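You operate a simulated robot arm through the tools that you are given. There is no shell and no other tool. Be economical: measure what you need, move in short steps, check, and stop when the job is done.

Carry out the task below with a simulated two-armed robot. There is one attempt and no reset: what you move stays moved.

JOB
Put the tin marked "NEW" from the small grey table on top of the short purple lamp and the tin labelled "used" on the loading bench. Take the orange test card and put it on the top of the steel cart. Take the white box from the top of the test bench and leave it on top of the small white roll there. Fetch the white fuse from the top of the test bench and stand it in the inside of the silver good tray. Take the drip bottle from the top of the test bench and leave it on the holder side of the packing bench. Fetch the clear lamp cap marked "CAP 37" from the top of the test bench and set it on the holder side of the packing bench. Do these in any order. Set down upright: tin, white box, white fuse, drip bottle, clear lamp cap.
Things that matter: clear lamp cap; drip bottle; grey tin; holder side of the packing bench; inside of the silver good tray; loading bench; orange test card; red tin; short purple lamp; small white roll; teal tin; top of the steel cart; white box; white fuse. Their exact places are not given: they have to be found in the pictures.

The check looks at the end state, three seconds after you hand in, the way a careful person would. Anything else that was tipped, shoved, dropped, spilled or broken makes it a failure. A push-on lid holds only when it is set on centred and level and pressed home; a screw cap is set on level and turned clockwise until tight.

ROBOT AND FRAMES
Two 6-joint arms with two-finger parallel grippers on one trunk, on a base that drives. Base frame: it is fixed to the floor where the robot stands at the start and does not move with it; the origin is under the middle of the robot, x ahead of it, y to its left, z up; the surface under the hand at the start is at about z = 740. Units: mm, rad, N and s.
The left shoulder is at the start at [-89, 177, 806], the right one opposite. With the tool pointing down near the work surface each hand reaches from about 100 to 720 mm from the robot's upright axis, wherever it stands, measured 20 degrees to its own side. Places, roughly: clear lamp cap [5000, 6750, 1000]; drip bottle [4750, 6750, 1000]; grey tin, red tin, teal tin [500, 0, 750]; holder side of the packing bench [7200, 6500, 800]; inside of the silver good tray (15x15 cm) [5180, 6520, 860]; loading bench [-2200, -400, 800]; orange test card [5250, 7500, 1000]; short purple lamp (7x7x7 cm) [600, 0, 800]; small white roll (8x8x15 cm) [5200, 7400, 900]; top of the steel cart [2700, 8400, 800]; white box [5000, 7500, 1000]; white fuse [4750, 6750, 1000]. Payload 1.57 kg a hand.
Tool frame (each hand has its own): the origin (TCP) lies between the finger pads and is the grasp point; the fingertips stand 30 mm ahead of it; z points along the fingers, y is the line along which they close. Largest opening 80 mm; finger width 17, thickness 12; the body of the gripper, 40 by 82 mm, starts 80 mm behind the TCP.
Orientation is that of the tool frame in the base frame, as [roll, pitch, yaw] about the fixed x, y, z axes, in that order (R = Rz(yaw) Ry(pitch) Rx(roll)). With the fingers straight down and closing along the base's y, the tool's x points along the base's -x, its y along +y and its z along -z.

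CONTROLS
- The arms move only by the tool arm_command. It takes "left_commands", "right_commands" or both (then of equal length, played together; a hand with none holds still); each is a list of rows, each a list of 7 numbers: the turn, a rotation vector about the tool's x, y, z in units of 120 degrees (1.0 is 120 degrees), then the shift along the tool's x, y, z in units of 250 mm (1.0 is 250 mm), then the finger opening in mm, from 0 to 80. In form: [[rx, ry, rz, dx, dy, dz, grip], ...]. A call has 1 to 10 rows; each row is the pose to reach, as a shift and turn from the pose commanded when the call began, along the tool's axes at that moment. A call with a number of a shift or a turn outside -1 to 1 is refused whole. A row lasts 0.2 s, in which the tool goes at most 50 mm and 0.15 rad; a call with a longer step from one row to the next is refused whole, and so is a gripper value outside its range. Where a pose cannot be reached the arm comes as near as it can. A force on the tool above 40 N (or 10 N above the force at the start of the call, whichever is more), or a blocked arm, ends the call early, and 0.2 s more pass. The fingers move at their own pace (about 72 mm/s each) and stop on an object; they squeeze with about 29 N. The grip force told is the motor's: it shows also when the fingers shut on nothing. Time passes only in rows, and 0.2 s behind the last, so rows that repeat a pose let the fingers close. The reply holds the time, the measured pose of the TCP, the force on the tool along the base axes, the opening and the grip force, in the units named above and with some noise, with the torque about the TCP (base axes, N m) and any sound that the robot's microphone picked up.
- Cameras (640 x 400 px; columns grow to the right, rows downward): "scene" is now at [31.9, -14.7, 1524.5]; the picture's right is [-0.21, -0.98, 0.00], its down [-0.78, 0.17, -0.60] and it looks along [0.59, -0.13, -0.80] (base axes); focal length 253 px, centre (320, 200). "left" rides on the left gripper at [72, 7, -122] in its tool frame; the picture's right is [-0.09, 1.00, 0.00], its down [-0.84, -0.08, -0.54] and it looks along [-0.54, -0.05, 0.84] (tool axes); focal length 238 px, centre (320, 200). "right" rides on the right gripper at [72, -7, -122] in its tool frame; the picture's right is [0.09, 1.00, 0.00], its down [-0.84, 0.08, -0.54] and it looks along [-0.54, 0.05, 0.84] (tool axes); focal length 238 px, centre (320, 200).
- get_image(camera): a new picture of that camera. It takes no simulated time.
- lift_body(by): slides the trunk up (or, below 0, down) by that many mm; the arms and the scene camera ride with it, the base frame stays. It gives what a move gives, with no picture.
- steer(legs): drives the robot by 1 to 6 legs, each [ahead, left, turn to the left] in mm, mm and rad, along the robot's own axes; the way and the turn of a leg run together, so that a leg with both is an arc; at most 1500 mm and 3.142 rad a leg. The arms and the cameras ride along, it lands a little off, and it stops where it bumps. It gives what a move gives.
- head_to(pan, tilt): turns the head with the scene camera to pan (to the left, within 2.496 rad either way) and tilt (down, from -0.506 to 1.204), counted from straight ahead of the robot. It gives what a move gives.
- point_at(camera, pixels): for up to 12 pixels [column, row] of the newest picture of that camera ("zoom" is the newest enlarged one), the place [x, y, z] in the base frame of the surface seen there, good to about 3 mm. It takes no simulated time.
- enlarge(camera, box): a new picture of the part [left, top, right, bottom] of that camera's present view, enlarged. It takes no simulated time.
- hand_in(): hands the job in; it is judged then, once.

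Go step by step. Measure first, check grasps and placings, and put right what went wrong. The budget is 138 turns and 172 pictures, counting those below and the enlarged ones. Unless the task says otherwise, let go and move clear before handing in, and close with one line.

The tools are called after "Request:" as a command line: name --argument value ..., lists and objects as JSON in quotes. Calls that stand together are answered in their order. arm_command: Moves the arms, as the interface text tells. Its arguments: {"type":"object","properties":{"left_commands":{"type":"array","items":{"type":"array","items":{"type":"number"}}},"right_commands":{"type":"array","items":{"type":"array","items":{"type":"number"}}}},"required":[]} The other tools are called the same way: lift_body (by) slides the trunk up or down; steer (legs) drives the base; head_to (pan, tilt) turns the head that bears the scene camera; get_image (camera) takes a picture; point_at (camera, pixels) gives the place of the surface under pixels of a picture; enlarge (camera, box) takes an enlarged picture of a part of a camera's view; hand_in () hands the job in.

At the start:

```text
clock: 0.0
left_tcp_pos: [416.8, 162.2, 1014.3]
left_tool_rot: [3.141, 0.0, 3.141]
left_force: [0.7, 0.8, 0.6]
left_wrist_torque: [-0.01, 0.01, -0.01]
left_opening: 80.0
left_finger_force: 0.0
right_tcp_pos: [433.2, -201.1, 1008.8]
right_tool_rot: [-3.14, -0.001, 3.141]
right_force: [-0.2, 0.3, 0.2]
right_wrist_torque: [0.01, -0.04, -0.02]
right_opening: 80.0
right_finger_force: 0.1
trunk travel left (down, up): [-250.0, 78.0]
robot x, y, heading: [-0.4, -1.9, 0.001]
head pan, tilt: [-0.213, 0.925]
```

scene: 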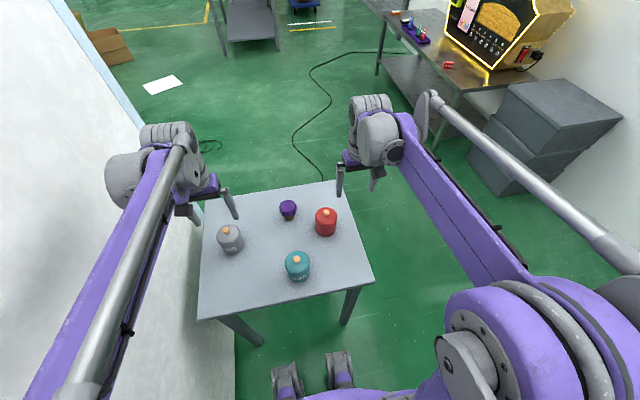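
right: 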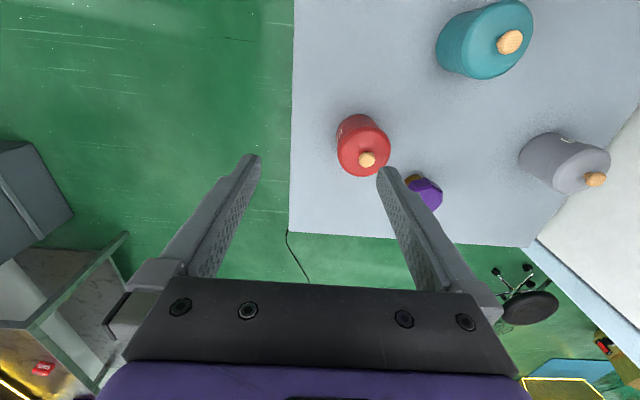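
left: 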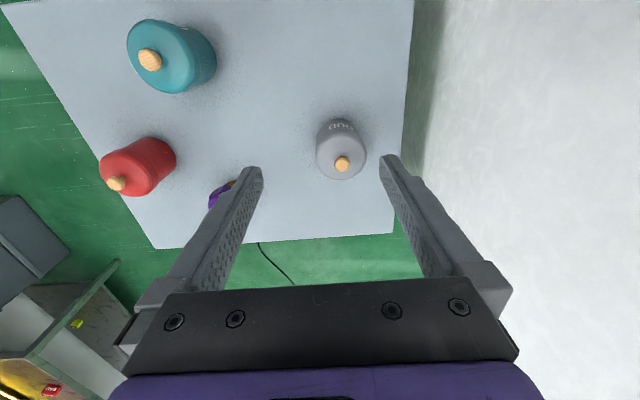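

The pictures show three tins: grey at (230,238), red at (326,222) and teal at (298,265). I'll zoom in to read the labels and measure them.

Request:
enlarge --camera "scene" --box '[200, 180, 380, 300]'

Request:
enlarge --camera "left" --box '[80, 0, 400, 220]'

Request:
enlarge --camera "right" --box '[290, 0, 630, 240]'

Request:
point_at --camera "scene" --pixels '[[226, 230], [229, 236], [288, 203], [326, 212], [298, 257], [232, 250], [299, 278], [327, 233], [260, 240], [288, 216]]'

```text
3.33 times, centred on (290, 240) of scene
```

zoom: 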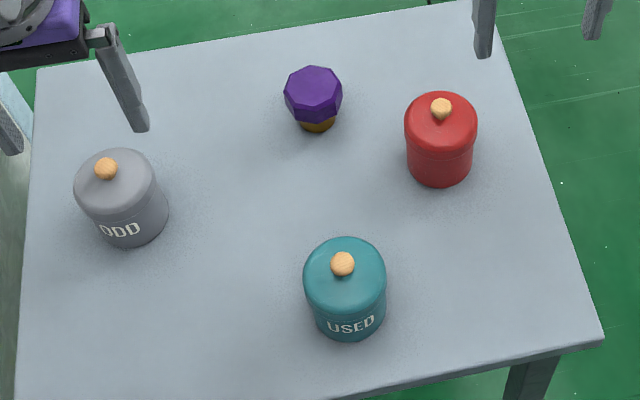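

```text
1.82 times, centred on (240, 110) of left
```

zoom: 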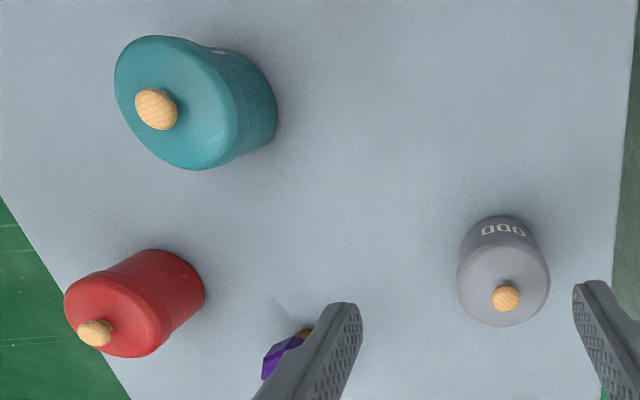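

```text
1.67 times, centred on (460, 120) of right
```

zoom: 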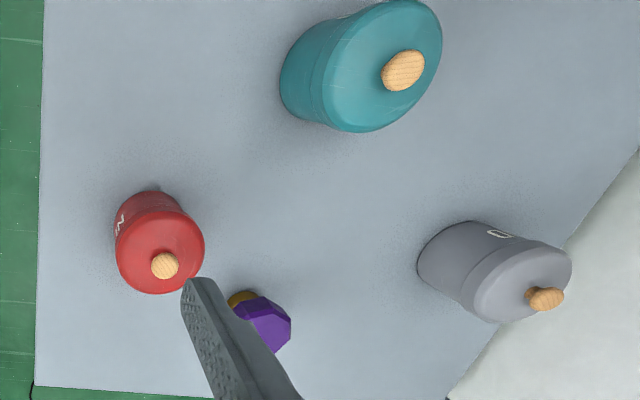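

```text
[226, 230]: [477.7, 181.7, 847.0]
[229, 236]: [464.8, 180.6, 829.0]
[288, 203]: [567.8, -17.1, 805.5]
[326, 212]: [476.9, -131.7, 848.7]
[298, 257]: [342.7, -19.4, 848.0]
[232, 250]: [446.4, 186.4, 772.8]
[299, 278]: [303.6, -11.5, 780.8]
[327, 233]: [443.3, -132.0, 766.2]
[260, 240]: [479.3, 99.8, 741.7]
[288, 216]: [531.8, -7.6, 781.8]
```

Teal reads USED, grey reads ODD, and red shows an "N…" that still needs confirming. I'll move the right hand above the red tin and look.

Request:
arm_command --right_commands '[[0, 0, 0, -0.05, 0.09, 0.05, 80], [0, 0, 0, -0.1, 0.18, 0.1, 80], [0, 0, 0, -0.14, 0.27, 0.15, 80], [0, 0, 0, -0.176, 0.276, 0.236, 80], [0, 0, 0, -0.176, 0.276, 0.236, 80]]'

Request:
enlarge --camera "right" --box '[160, 0, 480, 200]'

Request:
enlarge --camera "scene" --box '[260, 180, 380, 255]'

```text
clock: 1.2
left_tcp_pos: [415.8, 162.6, 1014.3]
left_tool_rot: [-3.14, 0.0, -3.141]
left_force: [0.4, -0.3, 0.4]
left_wrist_torque: [-0.02, 0.02, -0.01]
left_opening: 80.0
left_finger_force: 0.0
right_tcp_pos: [477.2, -131.7, 949.8]
right_tool_rot: [3.142, 0.001, -3.14]
right_force: [0.1, 0.4, 0.2]
right_wrist_torque: [-0.02, -0.02, 0.01]
right_opening: 79.9
right_finger_force: 0.0
trunk travel left (down, up): [-250.0, 78.0]
robot x, y, heading: [0.7, -0.5, 0.001]
head pan, tilt: [-0.213, 0.925]
```

```text
2.00 times, centred on (320, 100) of right
```

zoom: 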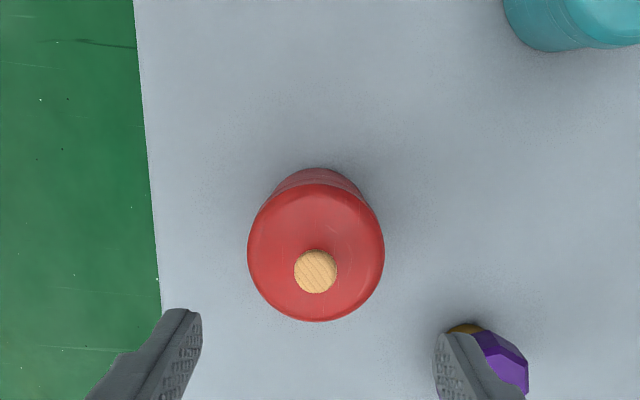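

```text
5.33 times, centred on (320, 218) of scene
```

zoom: 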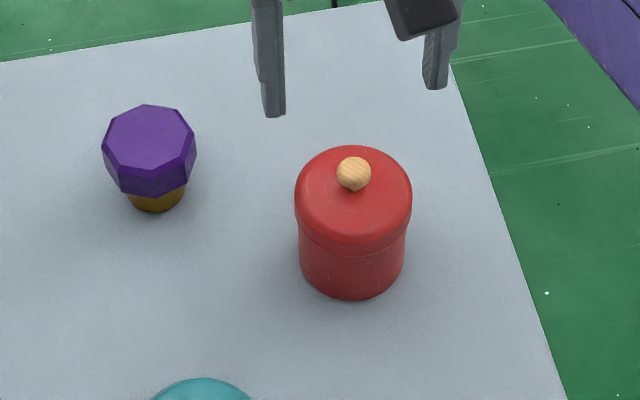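

The red tin's label is on its far side, but the others read USED and ODD, so red is NEW, which fits the "N" seen earlier. Now I'll measure the tin and the lamp.

Request:
point_at --camera "zoom" --pixels '[[297, 205], [410, 205], [353, 172], [353, 225], [303, 262], [402, 262], [353, 290], [150, 150], [105, 150], [194, 150], [147, 107], [145, 180]]'

Request:
get_image --camera "right"

Request:
point_at --camera "right" --pixels '[[285, 123], [350, 123], [318, 158], [318, 134], [318, 86]]'

```text
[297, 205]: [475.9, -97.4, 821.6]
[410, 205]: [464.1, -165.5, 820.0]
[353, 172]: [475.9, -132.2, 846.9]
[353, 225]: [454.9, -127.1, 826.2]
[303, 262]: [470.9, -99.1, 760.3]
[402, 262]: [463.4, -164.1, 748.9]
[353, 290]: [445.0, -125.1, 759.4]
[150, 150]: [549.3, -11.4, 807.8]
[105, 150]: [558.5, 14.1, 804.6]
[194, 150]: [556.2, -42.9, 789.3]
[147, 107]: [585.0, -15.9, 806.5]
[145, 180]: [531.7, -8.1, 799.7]
```

```text
163 pictures are left
```

right: 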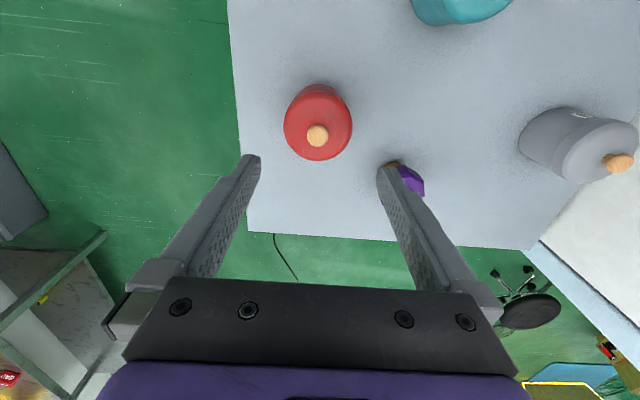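

```text
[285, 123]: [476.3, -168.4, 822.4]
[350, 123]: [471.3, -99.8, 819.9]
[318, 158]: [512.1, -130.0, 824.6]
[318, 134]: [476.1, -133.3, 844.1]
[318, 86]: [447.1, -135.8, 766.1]
```

The red tin is centred at about (476,-132.5), its lid is about 69 wide and its body about 65. To hold the body and not the lid, I'll come in tilted 45° from the robot's side, stopping first at a pre-grasp pose.

Request:
arm_command --right_commands '[[0, -0.0625, 0, 0.06, 0, 0.06, 80], [0, -0.125, 0, 0.12, 0, 0.13, 80], [0, -0.1875, 0, 0.18, -0.001, 0.2, 80], [0, -0.25, 0, 0.24, -0.002, 0.27, 80], [0, -0.3125, 0, 0.3, -0.003, 0.34, 80], [0, -0.375, 0, 0.34, -0.003, 0.388, 80], [0, -0.375, 0, 0.34, -0.003, 0.388, 80]]'

Request:
get_image --camera "right"

Request:
enlarge --camera "scene" --box '[240, 180, 400, 280]'

```text
clock: 2.8
left_tcp_pos: [417.5, 162.2, 1013.5]
left_tool_rot: [-3.141, 0.001, 3.141]
left_force: [-1.4, 0.0, 0.1]
left_wrist_torque: [0.03, 0.04, 0.01]
left_opening: 80.2
left_finger_force: 0.1
right_tcp_pos: [392.3, -131.2, 852.2]
right_tool_rot: [-3.14, 0.786, 3.142]
right_force: [-0.5, -0.1, 0.5]
right_wrist_torque: [-0.02, -0.02, 0.0]
right_opening: 80.0
right_finger_force: 0.0
trunk travel left (down, up): [-250.0, 78.0]
robot x, y, heading: [0.8, 3.3, 0.002]
head pan, tilt: [-0.213, 0.925]
```

```text
162 pictures are left
```

right: 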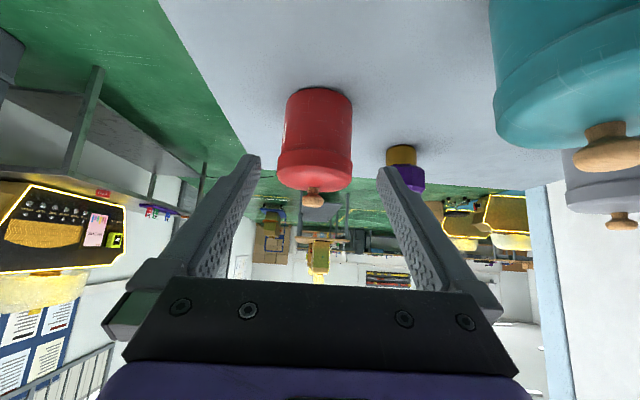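

```text
4.00 times, centred on (320, 230) of scene
```

zoom: 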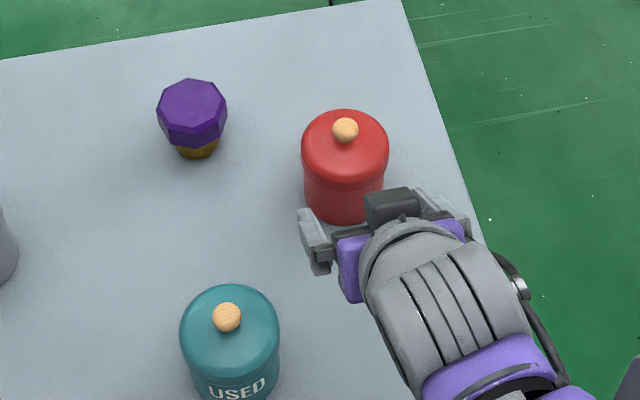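

The tin at (315,140) is centred between the fingers and the lamp is clear. I'll advance along the tool axis and close.

Request:
arm_command --right_commands '[[0, 0, 0, 0, -0.004, 0.15, 80], [0, 0, 0, 0, -0.004, 0.3, 80], [0, 0, 0, 0, -0.004, 0.44, 80], [0, 0, 0, 0, -0.004, 0.44, 60], [0, 0, 0, 0, -0.004, 0.44, 50], [0, 0, 0, 0, -0.004, 0.44, 50]]'

Request:
get_image --camera "right"

```text
clock: 4.2
left_tcp_pos: [417.1, 161.7, 1014.6]
left_tool_rot: [3.141, 0.001, -3.141]
left_force: [0.6, 0.5, 0.0]
left_wrist_torque: [0.06, 0.02, 0.04]
left_opening: 80.1
left_finger_force: 0.1
right_tcp_pos: [471.0, -133.7, 774.4]
right_tool_rot: [3.141, 0.784, 3.141]
right_force: [0.3, -0.3, -0.3]
right_wrist_torque: [0.05, -0.01, 0.0]
right_opening: 68.3
right_finger_force: 28.7
trunk travel left (down, up): [-250.0, 78.0]
robot x, y, heading: [1.7, 0.5, -0.004]
head pan, tilt: [-0.213, 0.925]
```

```text
160 pictures are left
```

right: 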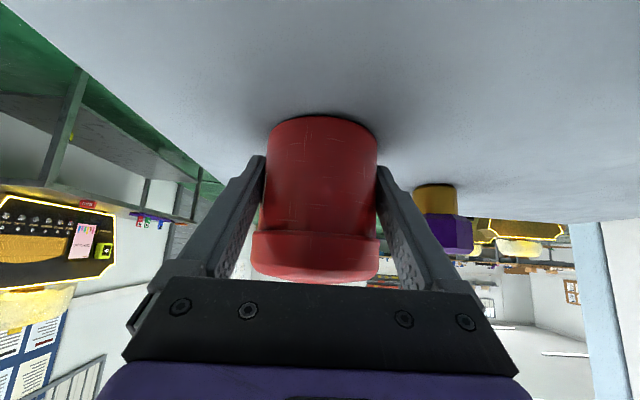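

The fingers stopped at 68 mm on the body with a 29 N grip. I'll lift straight up and check the lid.

Request:
arm_command --right_commands '[[0, 0, 0, -0.06, 0, -0.06, 50], [0, 0, 0, -0.16, 0, -0.16, 50], [0, 0, 0, -0.26, 0, -0.26, 50], [0, 0, 0, -0.35, 0, -0.35, 50], [0, 0, 0, -0.35, 0, -0.35, 50]]'

Request:
get_image --camera "scene"

Request:
enlarge --camera "scene" --box '[240, 160, 400, 260]'

Request:
get_image --camera "right"

```text
clock: 5.4
left_tcp_pos: [415.9, 162.8, 1014.2]
left_tool_rot: [3.141, 0.001, 3.14]
left_force: [0.5, 0.2, 0.2]
left_wrist_torque: [0.0, 0.0, 0.0]
left_opening: 79.9
left_finger_force: 0.1
right_tcp_pos: [472.0, -132.5, 899.7]
right_tool_rot: [3.141, 0.785, -3.141]
right_force: [0.5, -0.2, -1.0]
right_wrist_torque: [-0.03, 0.0, 0.03]
right_opening: 50.2
right_finger_force: 0.0
trunk travel left (down, up): [-250.0, 78.0]
robot x, y, heading: [1.1, -0.4, 0.003]
head pan, tilt: [-0.213, 0.925]
heard: snap
```

```text
159 pictures are left
```

scene: 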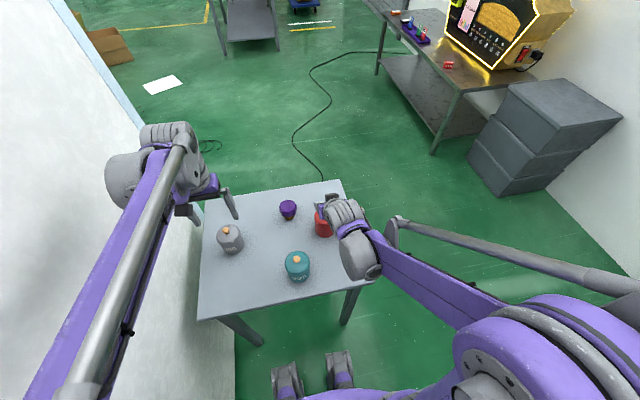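

```text
4.00 times, centred on (320, 210) of scene
```

zoom: 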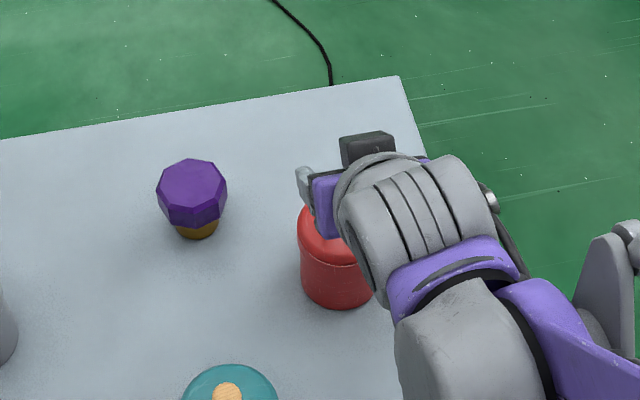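

```text
157 pictures are left
```

right: 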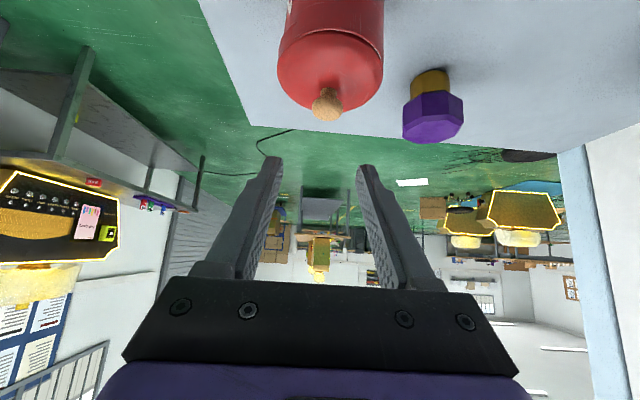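

The tin slipped out with a "snap" and is still standing on the table. I'll raise the hand and inspect it.

Request:
arm_command --right_commands '[[0, 0, 0, 0, -0.1, -0.1, 80], [0, 0, 0, 0, -0.2, -0.2, 80], [0, 0, 0, 0, -0.34, -0.3, 80], [0, 0, 0, 0, -0.4, -0.4, 80], [0, 0, 0, 0, -0.5, -0.5, 80]]'

Request:
enlarge --camera "scene" --box '[240, 180, 400, 280]'

Request:
point_at --camera "zoom" --pixels '[[345, 130], [305, 160], [385, 160], [345, 165], [305, 195], [380, 195]]'

Request:
get_image --camera "right"

```text
clock: 6.6
left_tcp_pos: [415.5, 162.7, 1014.4]
left_tool_rot: [3.141, -0.001, 3.141]
left_force: [0.6, -0.3, -0.2]
left_wrist_torque: [0.02, 0.0, 0.0]
left_opening: 80.1
left_finger_force: 0.0
right_tcp_pos: [380.8, -259.3, 988.1]
right_tool_rot: [-3.139, 0.787, -3.141]
right_force: [0.3, 0.5, -0.9]
right_wrist_torque: [0.01, -0.03, -0.01]
right_opening: 79.8
right_finger_force: 0.0
trunk travel left (down, up): [-250.0, 78.0]
robot x, y, heading: [0.7, -2.6, 0.002]
head pan, tilt: [-0.213, 0.925]
```

```text
4.00 times, centred on (320, 230) of scene
```

zoom: 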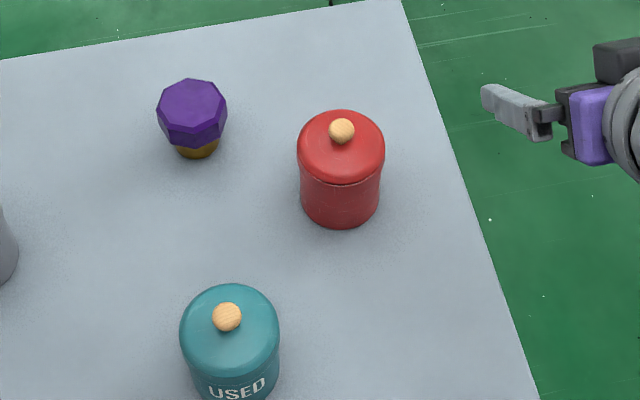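

```text
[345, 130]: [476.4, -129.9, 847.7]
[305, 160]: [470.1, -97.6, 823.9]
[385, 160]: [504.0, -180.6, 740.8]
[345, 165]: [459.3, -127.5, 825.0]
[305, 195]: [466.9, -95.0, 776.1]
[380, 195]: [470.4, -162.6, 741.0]
```

```text
155 pictures are left
```

right: 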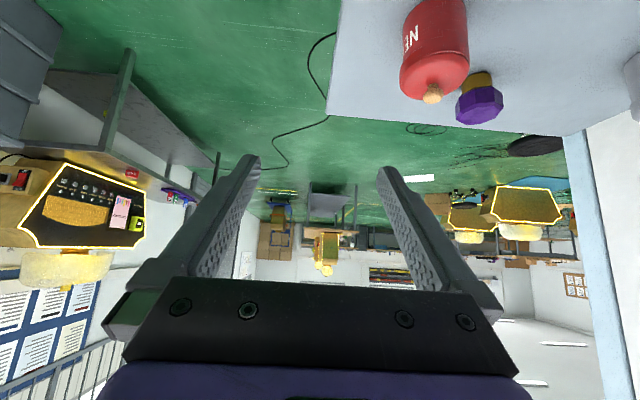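

The red tin is upright and its label reads "NE…", so NEW is confirmed. I'll zoom in to see whether the lid is still seated.

Request:
enlarge --camera "scene" --box '[305, 200, 345, 240]'

Request:
enlarge --camera "right" --box '[380, 0, 540, 110]'

Request:
enlarge --camera "scene" --box '[278, 245, 318, 285]'

```text
10.00 times, centred on (325, 220) of scene
```

zoom: 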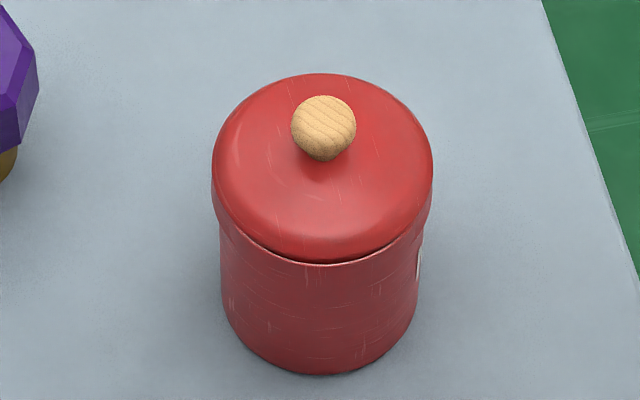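

```text
3.64 times, centred on (460, 55) of right
```

zoom: 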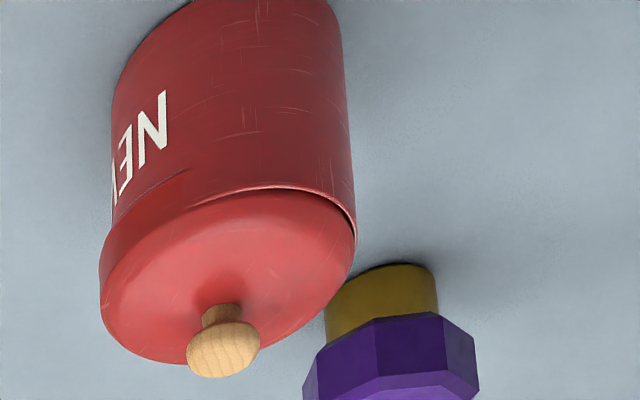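

```text
10.00 times, centred on (298, 265) of scene
```

zoom: 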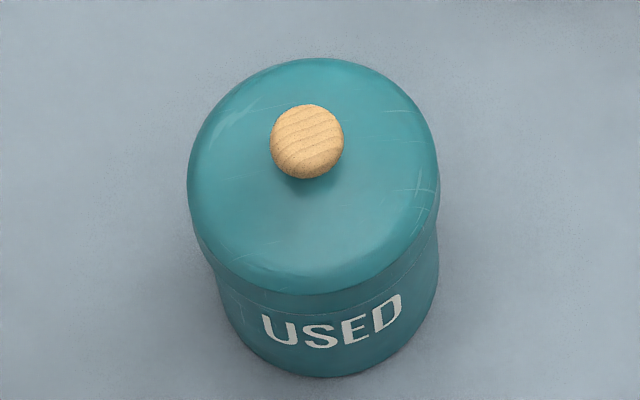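

The red lid is now askew: the body rim is exposed at the front. I'll measure the skirt and body geometry carefully before repairing it.

Request:
point_at --camera "zoom" --pixels '[[330, 255], [330, 280], [330, 292], [330, 302], [330, 315], [330, 370], [188, 190], [438, 190], [222, 300], [437, 280], [307, 140]]'

Request:
point_at --camera "right" --pixels '[[411, 58], [409, 68], [408, 76], [432, 58], [432, 51], [440, 50], [455, 49], [470, 52], [474, 58], [440, 75], [415, 80], [465, 70]]'

Request:
enlarge --camera "left" --box '[80, 100, 240, 200]'

```text
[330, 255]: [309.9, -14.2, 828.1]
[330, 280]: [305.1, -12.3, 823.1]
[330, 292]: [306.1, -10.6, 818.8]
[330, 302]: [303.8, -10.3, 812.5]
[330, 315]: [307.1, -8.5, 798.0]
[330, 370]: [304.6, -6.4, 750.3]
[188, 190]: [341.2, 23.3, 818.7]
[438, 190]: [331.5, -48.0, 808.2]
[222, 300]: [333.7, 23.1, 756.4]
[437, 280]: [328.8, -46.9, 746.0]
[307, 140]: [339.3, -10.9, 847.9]
```

```text
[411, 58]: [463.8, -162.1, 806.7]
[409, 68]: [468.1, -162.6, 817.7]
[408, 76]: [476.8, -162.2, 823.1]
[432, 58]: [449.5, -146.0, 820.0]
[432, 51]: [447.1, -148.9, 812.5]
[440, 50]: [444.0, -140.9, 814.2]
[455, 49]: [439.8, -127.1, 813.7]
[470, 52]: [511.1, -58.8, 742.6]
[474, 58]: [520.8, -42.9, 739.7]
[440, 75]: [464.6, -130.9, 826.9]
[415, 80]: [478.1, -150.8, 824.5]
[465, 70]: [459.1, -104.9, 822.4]
```

```text
4.00 times, centred on (160, 150) of left
```

zoom: 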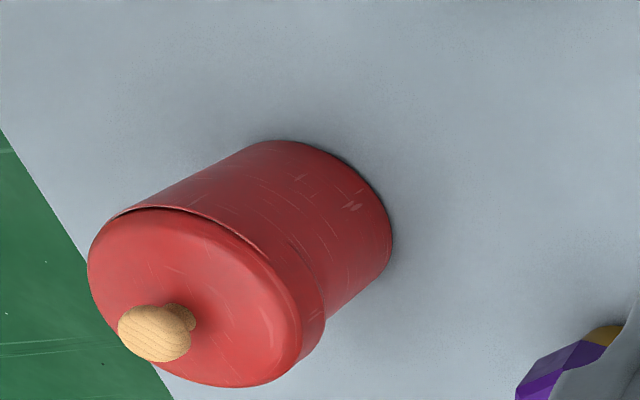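

The lid's exact state isn't clear from these views. I'll bring the right camera back to the earlier viewpoint for a close frontal look.

Request:
arm_command --right_commands '[[0, 0, 0, 0.07, 0.102, 0.082, 80], [0, 0, 0, 0.14, 0.205, 0.165, 80], [0, 0, 0, 0.21, 0.307, 0.248, 80], [0, 0, 0, 0.28, 0.41, 0.33, 80], [0, 0, 0, 0.351, 0.512, 0.413, 80]]'

Request:
enlarge --camera "right" --box '[250, 60, 390, 230]'

Request:
enlarge --camera "right" --box '[480, 40, 640, 200]'

```text
clock: 7.8
left_tcp_pos: [418.0, 162.9, 1013.5]
left_tool_rot: [3.142, 0.001, -3.141]
left_force: [0.4, 0.5, 0.0]
left_wrist_torque: [-0.02, 0.02, -0.01]
left_opening: 80.1
left_finger_force: 0.1
right_tcp_pos: [394.1, -131.4, 852.7]
right_tool_rot: [3.141, 0.786, 3.14]
right_force: [0.0, 0.1, 0.3]
right_wrist_torque: [0.0, -0.01, 0.03]
right_opening: 80.1
right_finger_force: 0.0
trunk travel left (down, up): [-250.0, 78.0]
robot x, y, heading: [-0.1, -0.8, -0.009]
head pan, tilt: [-0.213, 0.925]
```

```text
2.35 times, centred on (320, 145) of right
```

zoom: 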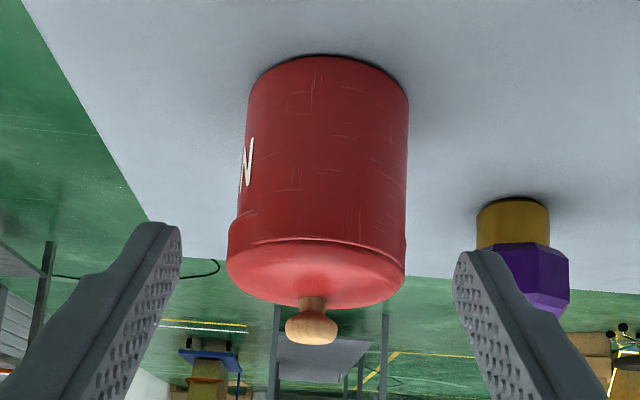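

```text
2.50 times, centred on (560, 120) of right
```

zoom: 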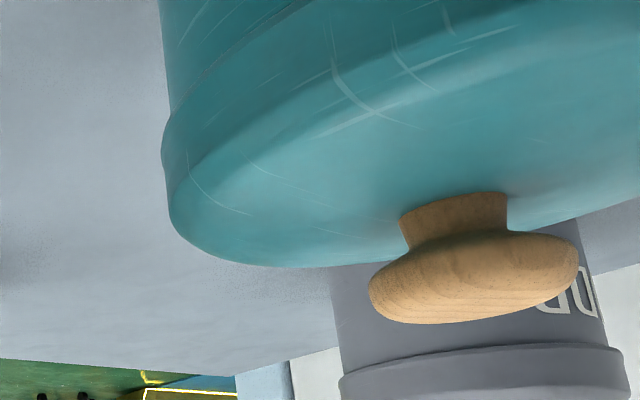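

The red lid is unseated and shifted toward -y and back. Before reseating it, I'll regrip the body and lift just 4 mm, slowly, to find out whether it slips and how heavy it is.

Request:
arm_command --right_commands '[[0, 0, 0, 0, -0.004, 0.15, 80], [0, 0, 0, 0, -0.004, 0.3, 80], [0, 0, 0, 0, -0.004, 0.44, 80], [0, 0, 0, 0, -0.004, 0.44, 60], [0, 0, 0, 0, -0.004, 0.44, 40], [0, 0, 0, 0, -0.004, 0.44, 40], [0, 0, 0, -0.004, -0.004, 0.436, 40], [0, 0, 0, -0.008, -0.004, 0.432, 40], [0, 0, 0, -0.012, -0.004, 0.428, 40], [0, 0, 0, -0.012, -0.004, 0.428, 40]]'

Request:
get_image --camera "right"

```text
clock: 10.0
left_tcp_pos: [417.9, 161.6, 1013.6]
left_tool_rot: [-3.141, 0.001, 3.141]
left_force: [0.2, -1.2, -0.3]
left_wrist_torque: [-0.04, 0.05, 0.0]
left_opening: 80.3
left_finger_force: 0.1
right_tcp_pos: [471.7, -130.4, 779.9]
right_tool_rot: [-3.141, 0.785, 3.142]
right_force: [1.0, 0.3, -1.9]
right_wrist_torque: [0.01, -0.01, -0.04]
right_opening: 68.3
right_finger_force: 28.9
trunk travel left (down, up): [-250.0, 78.0]
robot x, y, heading: [1.0, -2.3, -0.001]
head pan, tilt: [-0.213, 0.925]
```

```text
148 pictures are left
```

right: 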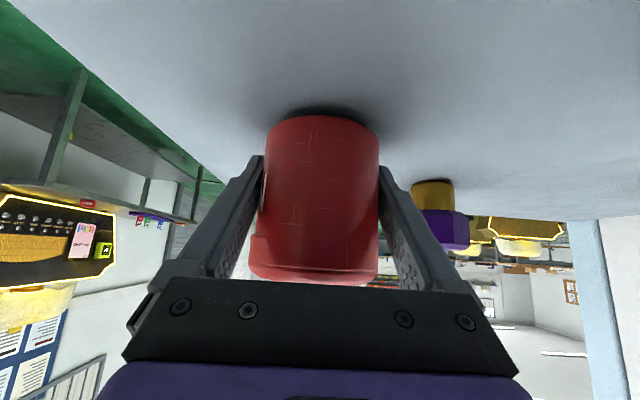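

The slow lift works: it weighs about 2 N and holds at 68.3, so the earlier failure came from the fast lift. I'll set it down, release, back off and go upright above the lid to reseat it.

Request:
arm_command --right_commands '[[0, 0, 0, 0.006, 0, 0.006, 40], [0, 0, 0, 0.0125, 0, 0.0125, 40], [0, 0, 0, 0.0125, 0, 0.0125, 80], [0, 0, 0, 0.0125, 0, 0.0125, 80], [0, 0, 0, 0.0125, 0, -0.1, 80], [0, 0, 0, 0.0125, 0, -0.25, 80], [0, 0, 0, 0.0125, 0, -0.44, 80]]'

Request:
arm_command --right_commands '[[0, 0.0625, 0, -0.1, 0, -0.1, 80], [0, 0.125, 0, -0.2, 0, -0.1, 80], [0, 0.1875, 0, -0.3, 0, -0.1, 80], [0, 0.25, 0, -0.4, 0, -0.06, 80], [0, 0.3125, 0, -0.45, 0, -0.05, 80], [0, 0.375, 0, -0.509, 0, -0.04, 80], [0, 0.375, 0, -0.509, 0, -0.04, 80]]'

Request:
get_image --camera "right"

Request:
enlarge --camera "scene" --box '[305, 200, 345, 240]'

```text
clock: 11.6
left_tcp_pos: [415.9, 162.9, 1015.3]
left_tool_rot: [-3.14, 0.001, -3.141]
left_force: [0.3, 0.6, 0.2]
left_wrist_torque: [-0.01, -0.03, 0.0]
left_opening: 79.6
left_finger_force: 0.0
right_tcp_pos: [386.6, -130.6, 854.0]
right_tool_rot: [3.141, 0.785, 3.141]
right_force: [-0.3, -0.8, -0.4]
right_wrist_torque: [-0.02, -0.02, 0.02]
right_opening: 80.2
right_finger_force: 0.0
trunk travel left (down, up): [-250.0, 78.0]
robot x, y, heading: [-4.4, 2.4, -0.002]
head pan, tilt: [-0.213, 0.925]
```

```text
clock: 13.2
left_tcp_pos: [417.0, 162.7, 1013.7]
left_tool_rot: [-3.141, 0.002, -3.141]
left_force: [-1.2, -0.2, -0.5]
left_wrist_torque: [-0.02, -0.01, -0.02]
left_opening: 80.1
left_finger_force: 0.0
right_tcp_pos: [473.1, -132.1, 952.6]
right_tool_rot: [-3.141, -0.001, -3.141]
right_force: [0.0, -0.1, -1.5]
right_wrist_torque: [-0.04, -0.04, 0.0]
right_opening: 80.1
right_finger_force: 0.1
trunk travel left (down, up): [-250.0, 78.0]
robot x, y, heading: [3.8, -0.5, 0.001]
head pan, tilt: [-0.213, 0.925]
```

```text
147 pictures are left
```

right: 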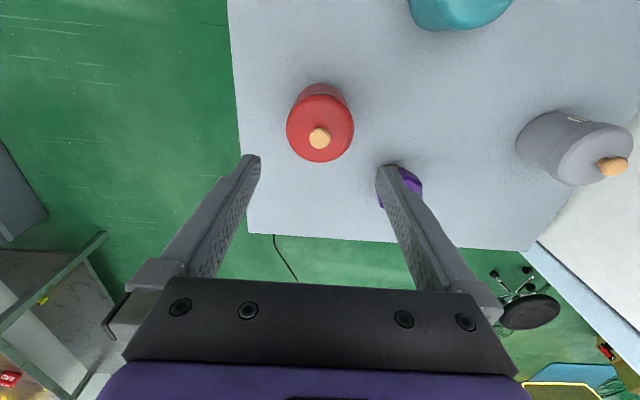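

```text
10.00 times, centred on (325, 220) of scene
```

zoom: 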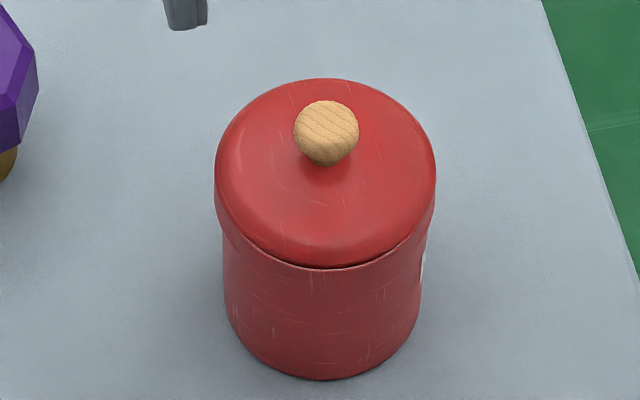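

The right hand is vertical above the tin. I'll measure the lid's present place from both views.

Request:
point_at --camera "right" --pixels '[[289, 125], [352, 125], [320, 160], [320, 98], [320, 137], [300, 105], [340, 105], [305, 150], [338, 150]]'

Request:
point_at --camera "zoom" --pixels '[[326, 130], [218, 180], [434, 180], [326, 82], [326, 245], [326, 275], [230, 300], [418, 300], [326, 370], [300, 276], [380, 262]]'

```text
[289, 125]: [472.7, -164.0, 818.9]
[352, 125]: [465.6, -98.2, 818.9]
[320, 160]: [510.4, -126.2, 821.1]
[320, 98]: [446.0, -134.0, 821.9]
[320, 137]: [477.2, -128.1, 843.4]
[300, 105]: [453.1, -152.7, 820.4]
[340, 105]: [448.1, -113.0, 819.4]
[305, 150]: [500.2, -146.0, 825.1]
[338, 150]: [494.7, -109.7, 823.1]
```

```text
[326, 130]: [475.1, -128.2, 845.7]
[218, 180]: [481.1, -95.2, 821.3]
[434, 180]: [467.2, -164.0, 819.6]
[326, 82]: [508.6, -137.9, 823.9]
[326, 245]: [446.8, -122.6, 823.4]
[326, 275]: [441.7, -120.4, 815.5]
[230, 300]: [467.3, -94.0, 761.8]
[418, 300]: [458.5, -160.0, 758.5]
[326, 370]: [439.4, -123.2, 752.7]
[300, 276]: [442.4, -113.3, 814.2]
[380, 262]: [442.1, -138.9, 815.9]
```

The lid centre is about (477,-130.5) and the body centre about (472,-129). I'll grip the lid by its rim, raise it slowly by 30 mm and look at the open body.

Request:
arm_command --right_commands '[[0, 0, 0, -0.012, 0.006, 0.15, 80], [0, 0, 0, -0.012, 0.006, 0.3, 80], [0, 0, 0, -0.012, 0.006, 0.4, 80], [0, 0, 0, -0.012, 0.006, 0.458, 80], [0, 0, 0, -0.012, 0.006, 0.458, 60], [0, 0, 0, -0.012, 0.006, 0.458, 60], [0, 0, 0, -0.012, 0.006, 0.458, 60], [0, 0, 0, -0.012, 0.006, 0.442, 60], [0, 0, 0, -0.012, 0.006, 0.42, 60], [0, 0, 0, -0.012, 0.006, 0.42, 60]]'

Request:
enlarge --camera "scene" --box '[295, 195, 355, 245]'

Request:
enlarge --camera "right" --box '[220, 60, 420, 260]'

```text
clock: 15.4
left_tcp_pos: [417.0, 162.4, 1014.0]
left_tool_rot: [-3.141, -0.001, -3.141]
left_force: [-1.0, -0.3, -0.4]
left_wrist_torque: [0.01, -0.02, -0.01]
left_opening: 80.2
left_finger_force: 0.0
right_tcp_pos: [476.8, -129.4, 847.7]
right_tool_rot: [-3.141, 0.0, 3.14]
right_force: [-0.9, -1.0, -0.7]
right_wrist_torque: [0.01, -0.01, 0.0]
right_opening: 71.4
right_finger_force: 29.2
trunk travel left (down, up): [-250.0, 78.0]
robot x, y, heading: [-2.3, 0.2, -0.006]
head pan, tilt: [-0.213, 0.925]
```

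```text
8.00 times, centred on (325, 220) of scene
```

zoom: 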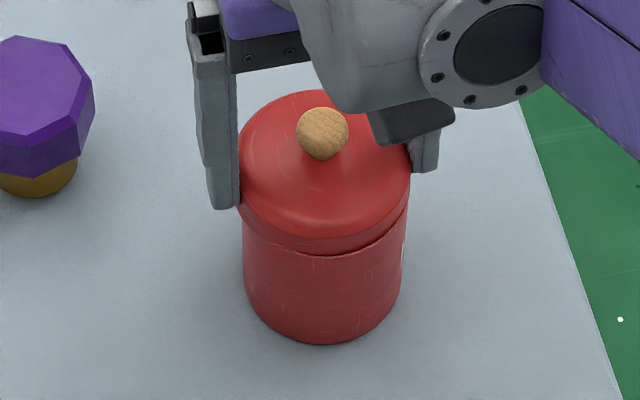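

```text
2.00 times, centred on (320, 160) of right
```

zoom: 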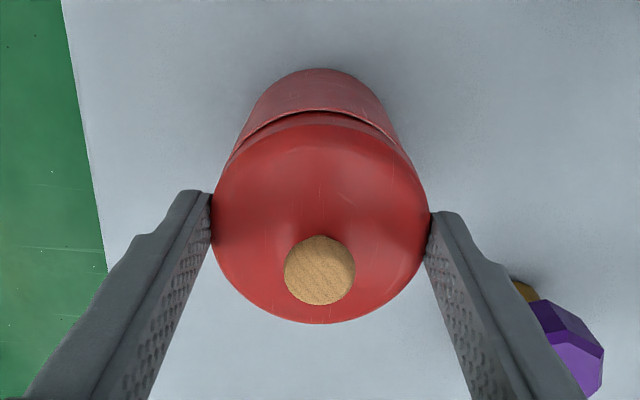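

The lid is held at 71.4 mm and is rising. I'll raise it another 35 mm to expose the body mouth.

Request:
arm_command --right_commands '[[0, 0, 0, 0, 0, -0.04, 60], [0, 0, 0, 0, 0, -0.08, 60], [0, 0, 0, 0, 0, -0.12, 60], [0, 0, 0, 0, 0, -0.16, 60], [0, 0, 0, 0, 0, -0.2, 60], [0, 0, 0, 0, 0, -0.24, 60], [0, 0, 0, 0, 0, -0.24, 60]]'

Request:
enlarge --camera "scene" --box '[290, 180, 360, 245]'

Request:
enlarge --camera "right" --box '[220, 60, 420, 260]'

```text
clock: 17.0
left_tcp_pos: [417.1, 162.1, 1013.2]
left_tool_rot: [3.141, -0.001, -3.14]
left_force: [0.1, 0.6, 0.5]
left_wrist_torque: [0.04, 0.0, 0.02]
left_opening: 80.0
left_finger_force: 0.0
right_tcp_pos: [476.8, -130.0, 907.3]
right_tool_rot: [-3.141, 0.0, 3.141]
right_force: [-0.2, 0.5, -0.1]
right_wrist_torque: [-0.03, -0.01, 0.01]
right_opening: 71.3
right_finger_force: 29.2
trunk travel left (down, up): [-250.0, 78.0]
robot x, y, heading: [-1.0, 0.8, 0.001]
head pan, tilt: [-0.213, 0.925]
```

```text
6.15 times, centred on (325, 212) of scene
```

zoom: 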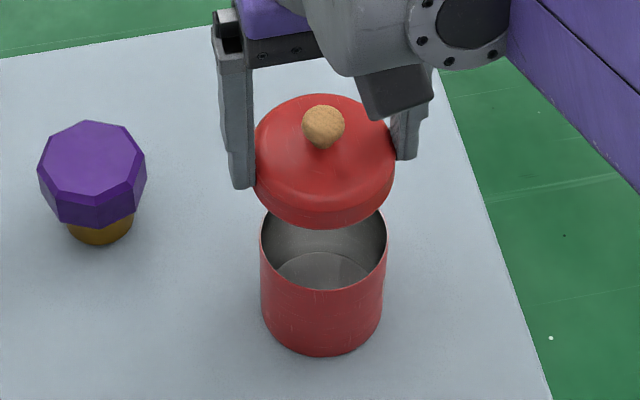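

```text
2.00 times, centred on (320, 160) of right
```

zoom: 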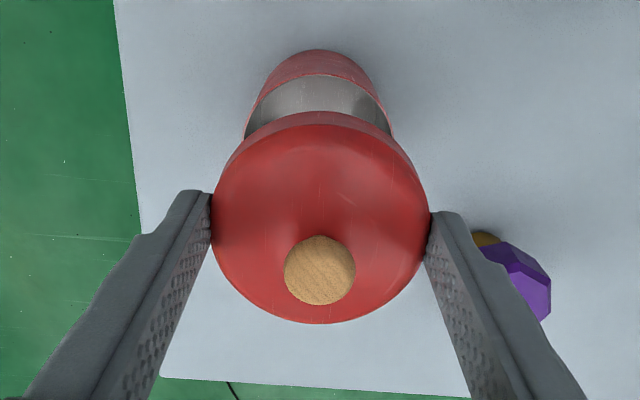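

The body is open and visible beneath the lid. I'll measure its rim circle.

Request:
point_at --camera "zoom" --pixels '[[320, 74], [280, 83], [356, 83], [262, 98], [375, 98], [250, 115], [388, 115], [246, 130], [391, 130]]'

Request:
enlarge --camera "scene" --box '[305, 210, 345, 240]'

Request:
enlarge --camera "scene" --box '[305, 205, 345, 235]'

```text
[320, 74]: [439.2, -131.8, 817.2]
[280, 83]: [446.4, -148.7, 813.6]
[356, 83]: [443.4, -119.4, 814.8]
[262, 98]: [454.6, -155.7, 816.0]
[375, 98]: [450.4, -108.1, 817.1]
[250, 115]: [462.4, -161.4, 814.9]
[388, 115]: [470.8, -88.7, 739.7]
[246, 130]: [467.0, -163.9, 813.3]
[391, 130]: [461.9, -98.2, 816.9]
```

```text
13.33 times, centred on (325, 225) of scene
```

zoom: 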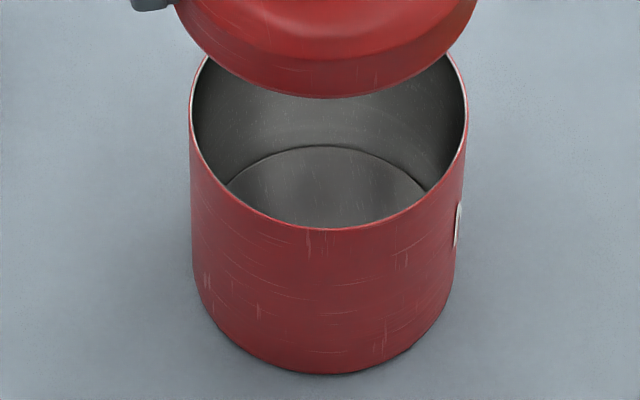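

```text
13.33 times, centred on (325, 220) of scene
```

zoom: 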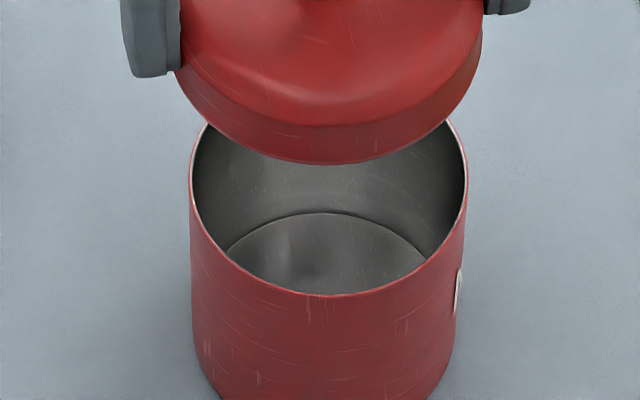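

I'll take more rim points from the scene zoom, plus the lid's lower edge to check that it is level.

Request:
point_at --camera "zoom" --pixels '[[192, 190], [466, 185], [320, 296], [208, 128], [449, 125], [230, 262], [420, 260], [182, 80], [478, 60], [320, 160], [250, 145], [400, 148]]'

```text
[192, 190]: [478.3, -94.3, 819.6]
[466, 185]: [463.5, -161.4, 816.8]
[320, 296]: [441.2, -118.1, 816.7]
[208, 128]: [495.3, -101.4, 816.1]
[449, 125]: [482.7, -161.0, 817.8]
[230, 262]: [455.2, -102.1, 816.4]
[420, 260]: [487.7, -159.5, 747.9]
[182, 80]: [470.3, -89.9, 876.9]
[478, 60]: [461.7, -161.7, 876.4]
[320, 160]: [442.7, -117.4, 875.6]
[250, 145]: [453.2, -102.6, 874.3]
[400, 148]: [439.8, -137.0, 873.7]
```

The rim centre is about (473.7,-129.3) and the held lid is level at about (476.7,-130). I'll shift by (-3,+0.7) and lower it gently onto the body.

Request:
arm_command --right_commands '[[0, 0, 0, 0.012, 0.003, 0.08, 60], [0, 0, 0, 0.012, 0.003, 0.16, 60], [0, 0, 0, 0.012, 0.003, 0.22, 60], [0, 0, 0, 0.012, 0.003, 0.24, 60], [0, 0, 0, 0.012, 0.003, 0.252, 60], [0, 0, 0, 0.012, 0.003, 0.264, 60], [0, 0, 0, 0.012, 0.003, 0.272, 60], [0, 0, 0, 0.012, 0.003, 0.28, 60]]'

Request:
enlarge --camera "scene" --box '[305, 205, 345, 235]'

Request:
enlarge --camera "right" --box '[220, 60, 420, 260]'

```text
clock: 18.8
left_tcp_pos: [416.3, 161.8, 1014.8]
left_tool_rot: [3.141, -0.001, 3.141]
left_force: [-0.3, -0.9, 0.7]
left_wrist_torque: [-0.01, -0.03, 0.0]
left_opening: 79.9
left_finger_force: 0.0
right_tcp_pos: [474.9, -130.0, 836.7]
right_tool_rot: [-3.142, 0.001, -3.14]
right_force: [-0.8, -3.0, 8.3]
right_wrist_torque: [-0.01, -0.01, 0.01]
right_opening: 71.4
right_finger_force: 28.9
trunk travel left (down, up): [-250.0, 78.0]
robot x, y, heading: [-2.7, -0.7, 0.003]
head pan, tilt: [-0.213, 0.925]
heard: snap
```

```text
13.33 times, centred on (325, 220) of scene
```

zoom: 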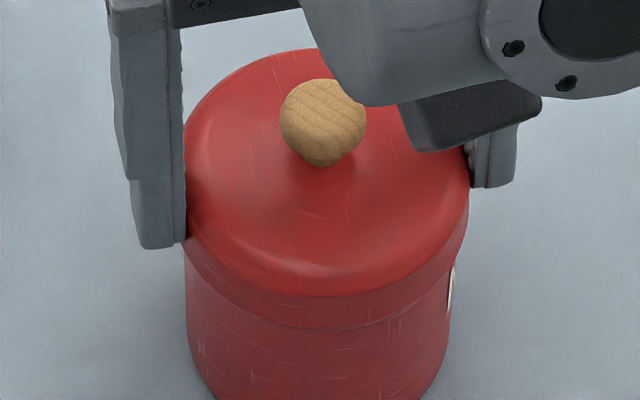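

```text
2.00 times, centred on (320, 160) of right
```

zoom: 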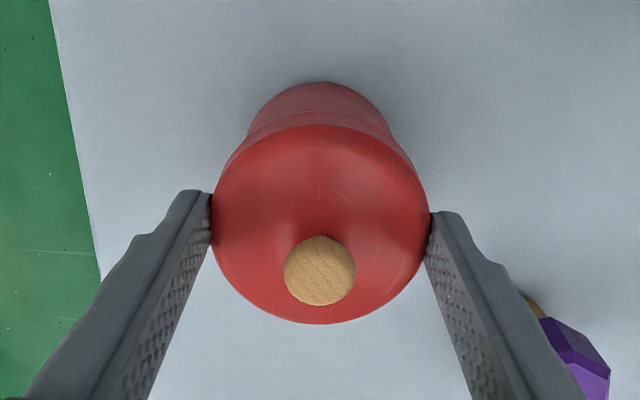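

A snap, 8 N up, and the skirt is flush with the same seam line as the teal tin. I'll press a little more, release and go back to the tilted pre-grasp.

Request:
arm_command --right_commands '[[0, 0, 0, 0, 0, 0.006, 60], [0, 0, 0, 0, 0, 0.012, 60], [0, 0, 0, 0, 0, 0.0, 60], [0, 0, 0, 0, 0, 0.0, 80], [0, 0, 0, 0, 0, 0.0, 80], [0, 0, 0, 0, 0, -0.1, 80], [0, 0, 0, 0, 0, -0.25, 80], [0, 0, 0, 0, 0, -0.44, 80]]'

Request:
enlarge --camera "scene" --box '[305, 205, 345, 235]'

Request:
enlarge --camera "right" --box '[220, 60, 420, 260]'

Request:
point_at --camera "zoom" --pixels '[[320, 150], [300, 70], [300, 240]]'

```text
clock: 20.6
left_tcp_pos: [417.0, 163.8, 1013.9]
left_tool_rot: [-3.14, 0.0, 3.141]
left_force: [0.3, -0.6, -0.2]
left_wrist_torque: [0.0, 0.02, 0.04]
left_opening: 80.1
left_finger_force: 0.0
right_tcp_pos: [473.3, -127.2, 946.6]
right_tool_rot: [-3.141, 0.0, -3.142]
right_force: [-0.1, -1.0, -0.2]
right_wrist_torque: [0.0, 0.01, 0.0]
right_opening: 80.1
right_finger_force: 0.0
trunk travel left (down, up): [-250.0, 78.0]
robot x, y, heading: [-0.3, 0.3, -0.0]
head pan, tilt: [-0.213, 0.925]
```

```text
13.33 times, centred on (325, 220) of scene
```

zoom: 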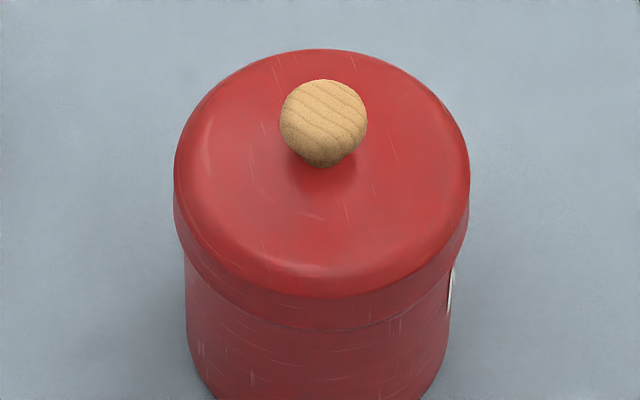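

```text
2.00 times, centred on (320, 160) of right
```

zoom: 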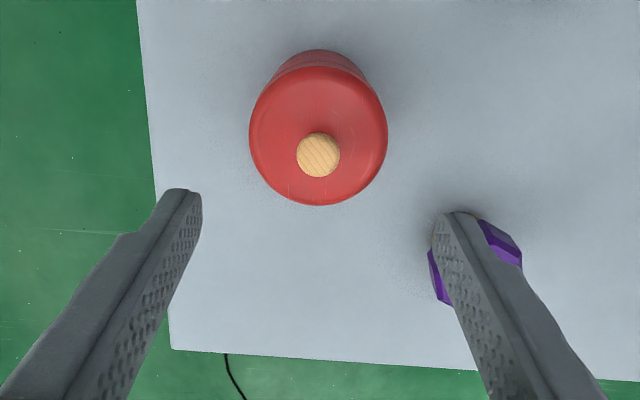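

```text
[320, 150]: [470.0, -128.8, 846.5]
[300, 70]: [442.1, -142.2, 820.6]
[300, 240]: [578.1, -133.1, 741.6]
```

The lid is seated all round, with the tin at about (473,-129.5). I'll go to the tilted pre-grasp, then advance, close and lift slowly.

Request:
arm_command --right_commands '[[0, -0.0625, 0, 0.06, 0, 0.06, 80], [0, -0.125, 0, 0.12, 0, 0.12, 80], [0, -0.1875, 0, 0.18, 0, 0.19, 80], [0, -0.25, 0, 0.24, 0, 0.26, 80], [0, -0.3125, 0, 0.3, 0, 0.33, 80], [0, -0.375, 0, 0.34, 0, 0.376, 80], [0, -0.375, 0, 0.34, 0, 0.376, 80]]'

Request:
arm_command --right_commands '[[0, 0, 0, 0, 0, 0.15, 80], [0, 0, 0, 0, 0, 0.3, 80], [0, 0, 0, 0, 0, 0.44, 80], [0, 0, 0, 0, 0, 0.44, 60], [0, 0, 0, 0, 0, 0.44, 40], [0, 0, 0, 0, 0, 0.44, 40], [0, 0, 0, -0.006, 0, 0.434, 40], [0, 0, 0, -0.012, 0, 0.428, 40], [0, 0, 0, -0.02, 0, 0.42, 40], [0, 0, 0, -0.02, 0, 0.42, 40]]'

Request:
arm_command --right_commands '[[0, 0, 0, -0.02, 0, -0.02, 40], [0, 0, 0, -0.04, 0, -0.04, 40], [0, 0, 0, -0.06, 0, -0.06, 40], [0, 0, 0, -0.08, 0, -0.08, 40], [0, 0, 0, -0.08, 0, -0.08, 40]]'

Request:
get_image --camera "right"

```text
clock: 22.2
left_tcp_pos: [415.5, 162.4, 1013.7]
left_tool_rot: [-3.14, 0.0, 3.141]
left_force: [-0.8, -0.3, 0.6]
left_wrist_torque: [-0.03, 0.04, 0.0]
left_opening: 80.0
left_finger_force: 0.0
right_tcp_pos: [388.9, -127.7, 851.9]
right_tool_rot: [3.14, 0.788, 3.142]
right_force: [-0.8, 0.2, -0.2]
right_wrist_torque: [0.0, 0.01, -0.03]
right_opening: 80.1
right_finger_force: 0.1
trunk travel left (down, up): [-250.0, 78.0]
robot x, y, heading: [1.7, -1.3, -0.002]
head pan, tilt: [-0.213, 0.925]
```

```text
clock: 24.4
left_tcp_pos: [416.2, 162.7, 1013.1]
left_tool_rot: [3.141, 0.002, 3.141]
left_force: [0.0, -0.2, -0.3]
left_wrist_torque: [-0.02, -0.01, 0.0]
left_opening: 80.0
left_finger_force: 0.1
right_tcp_pos: [466.8, -128.3, 782.6]
right_tool_rot: [3.141, 0.784, 3.141]
right_force: [-0.1, -0.3, -2.1]
right_wrist_torque: [0.02, -0.02, 0.0]
right_opening: 67.8
right_finger_force: 29.2
trunk travel left (down, up): [-250.0, 78.0]
robot x, y, heading: [-2.8, -1.7, -0.001]
head pan, tilt: [-0.213, 0.925]
```

```text
clock: 25.6
left_tcp_pos: [417.0, 163.2, 1013.7]
left_tool_rot: [-3.141, 0.0, -3.141]
left_force: [0.0, 0.9, -0.1]
left_wrist_torque: [-0.01, 0.0, 0.04]
left_opening: 80.2
left_finger_force: 0.0
right_tcp_pos: [467.0, -128.1, 811.6]
right_tool_rot: [-3.141, 0.785, -3.139]
right_force: [-0.4, -0.8, -1.9]
right_wrist_torque: [0.04, -0.01, 0.01]
right_opening: 67.9
right_finger_force: 28.6
trunk travel left (down, up): [-250.0, 78.0]
robot x, y, heading: [1.3, -4.8, 0.001]
head pan, tilt: [-0.213, 0.925]
```

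```text
135 pictures are left
```

right: 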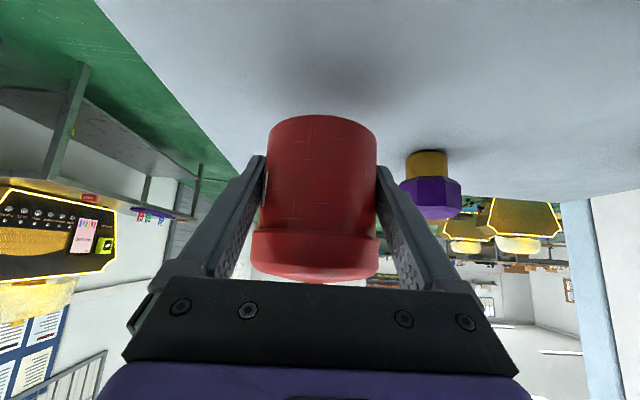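

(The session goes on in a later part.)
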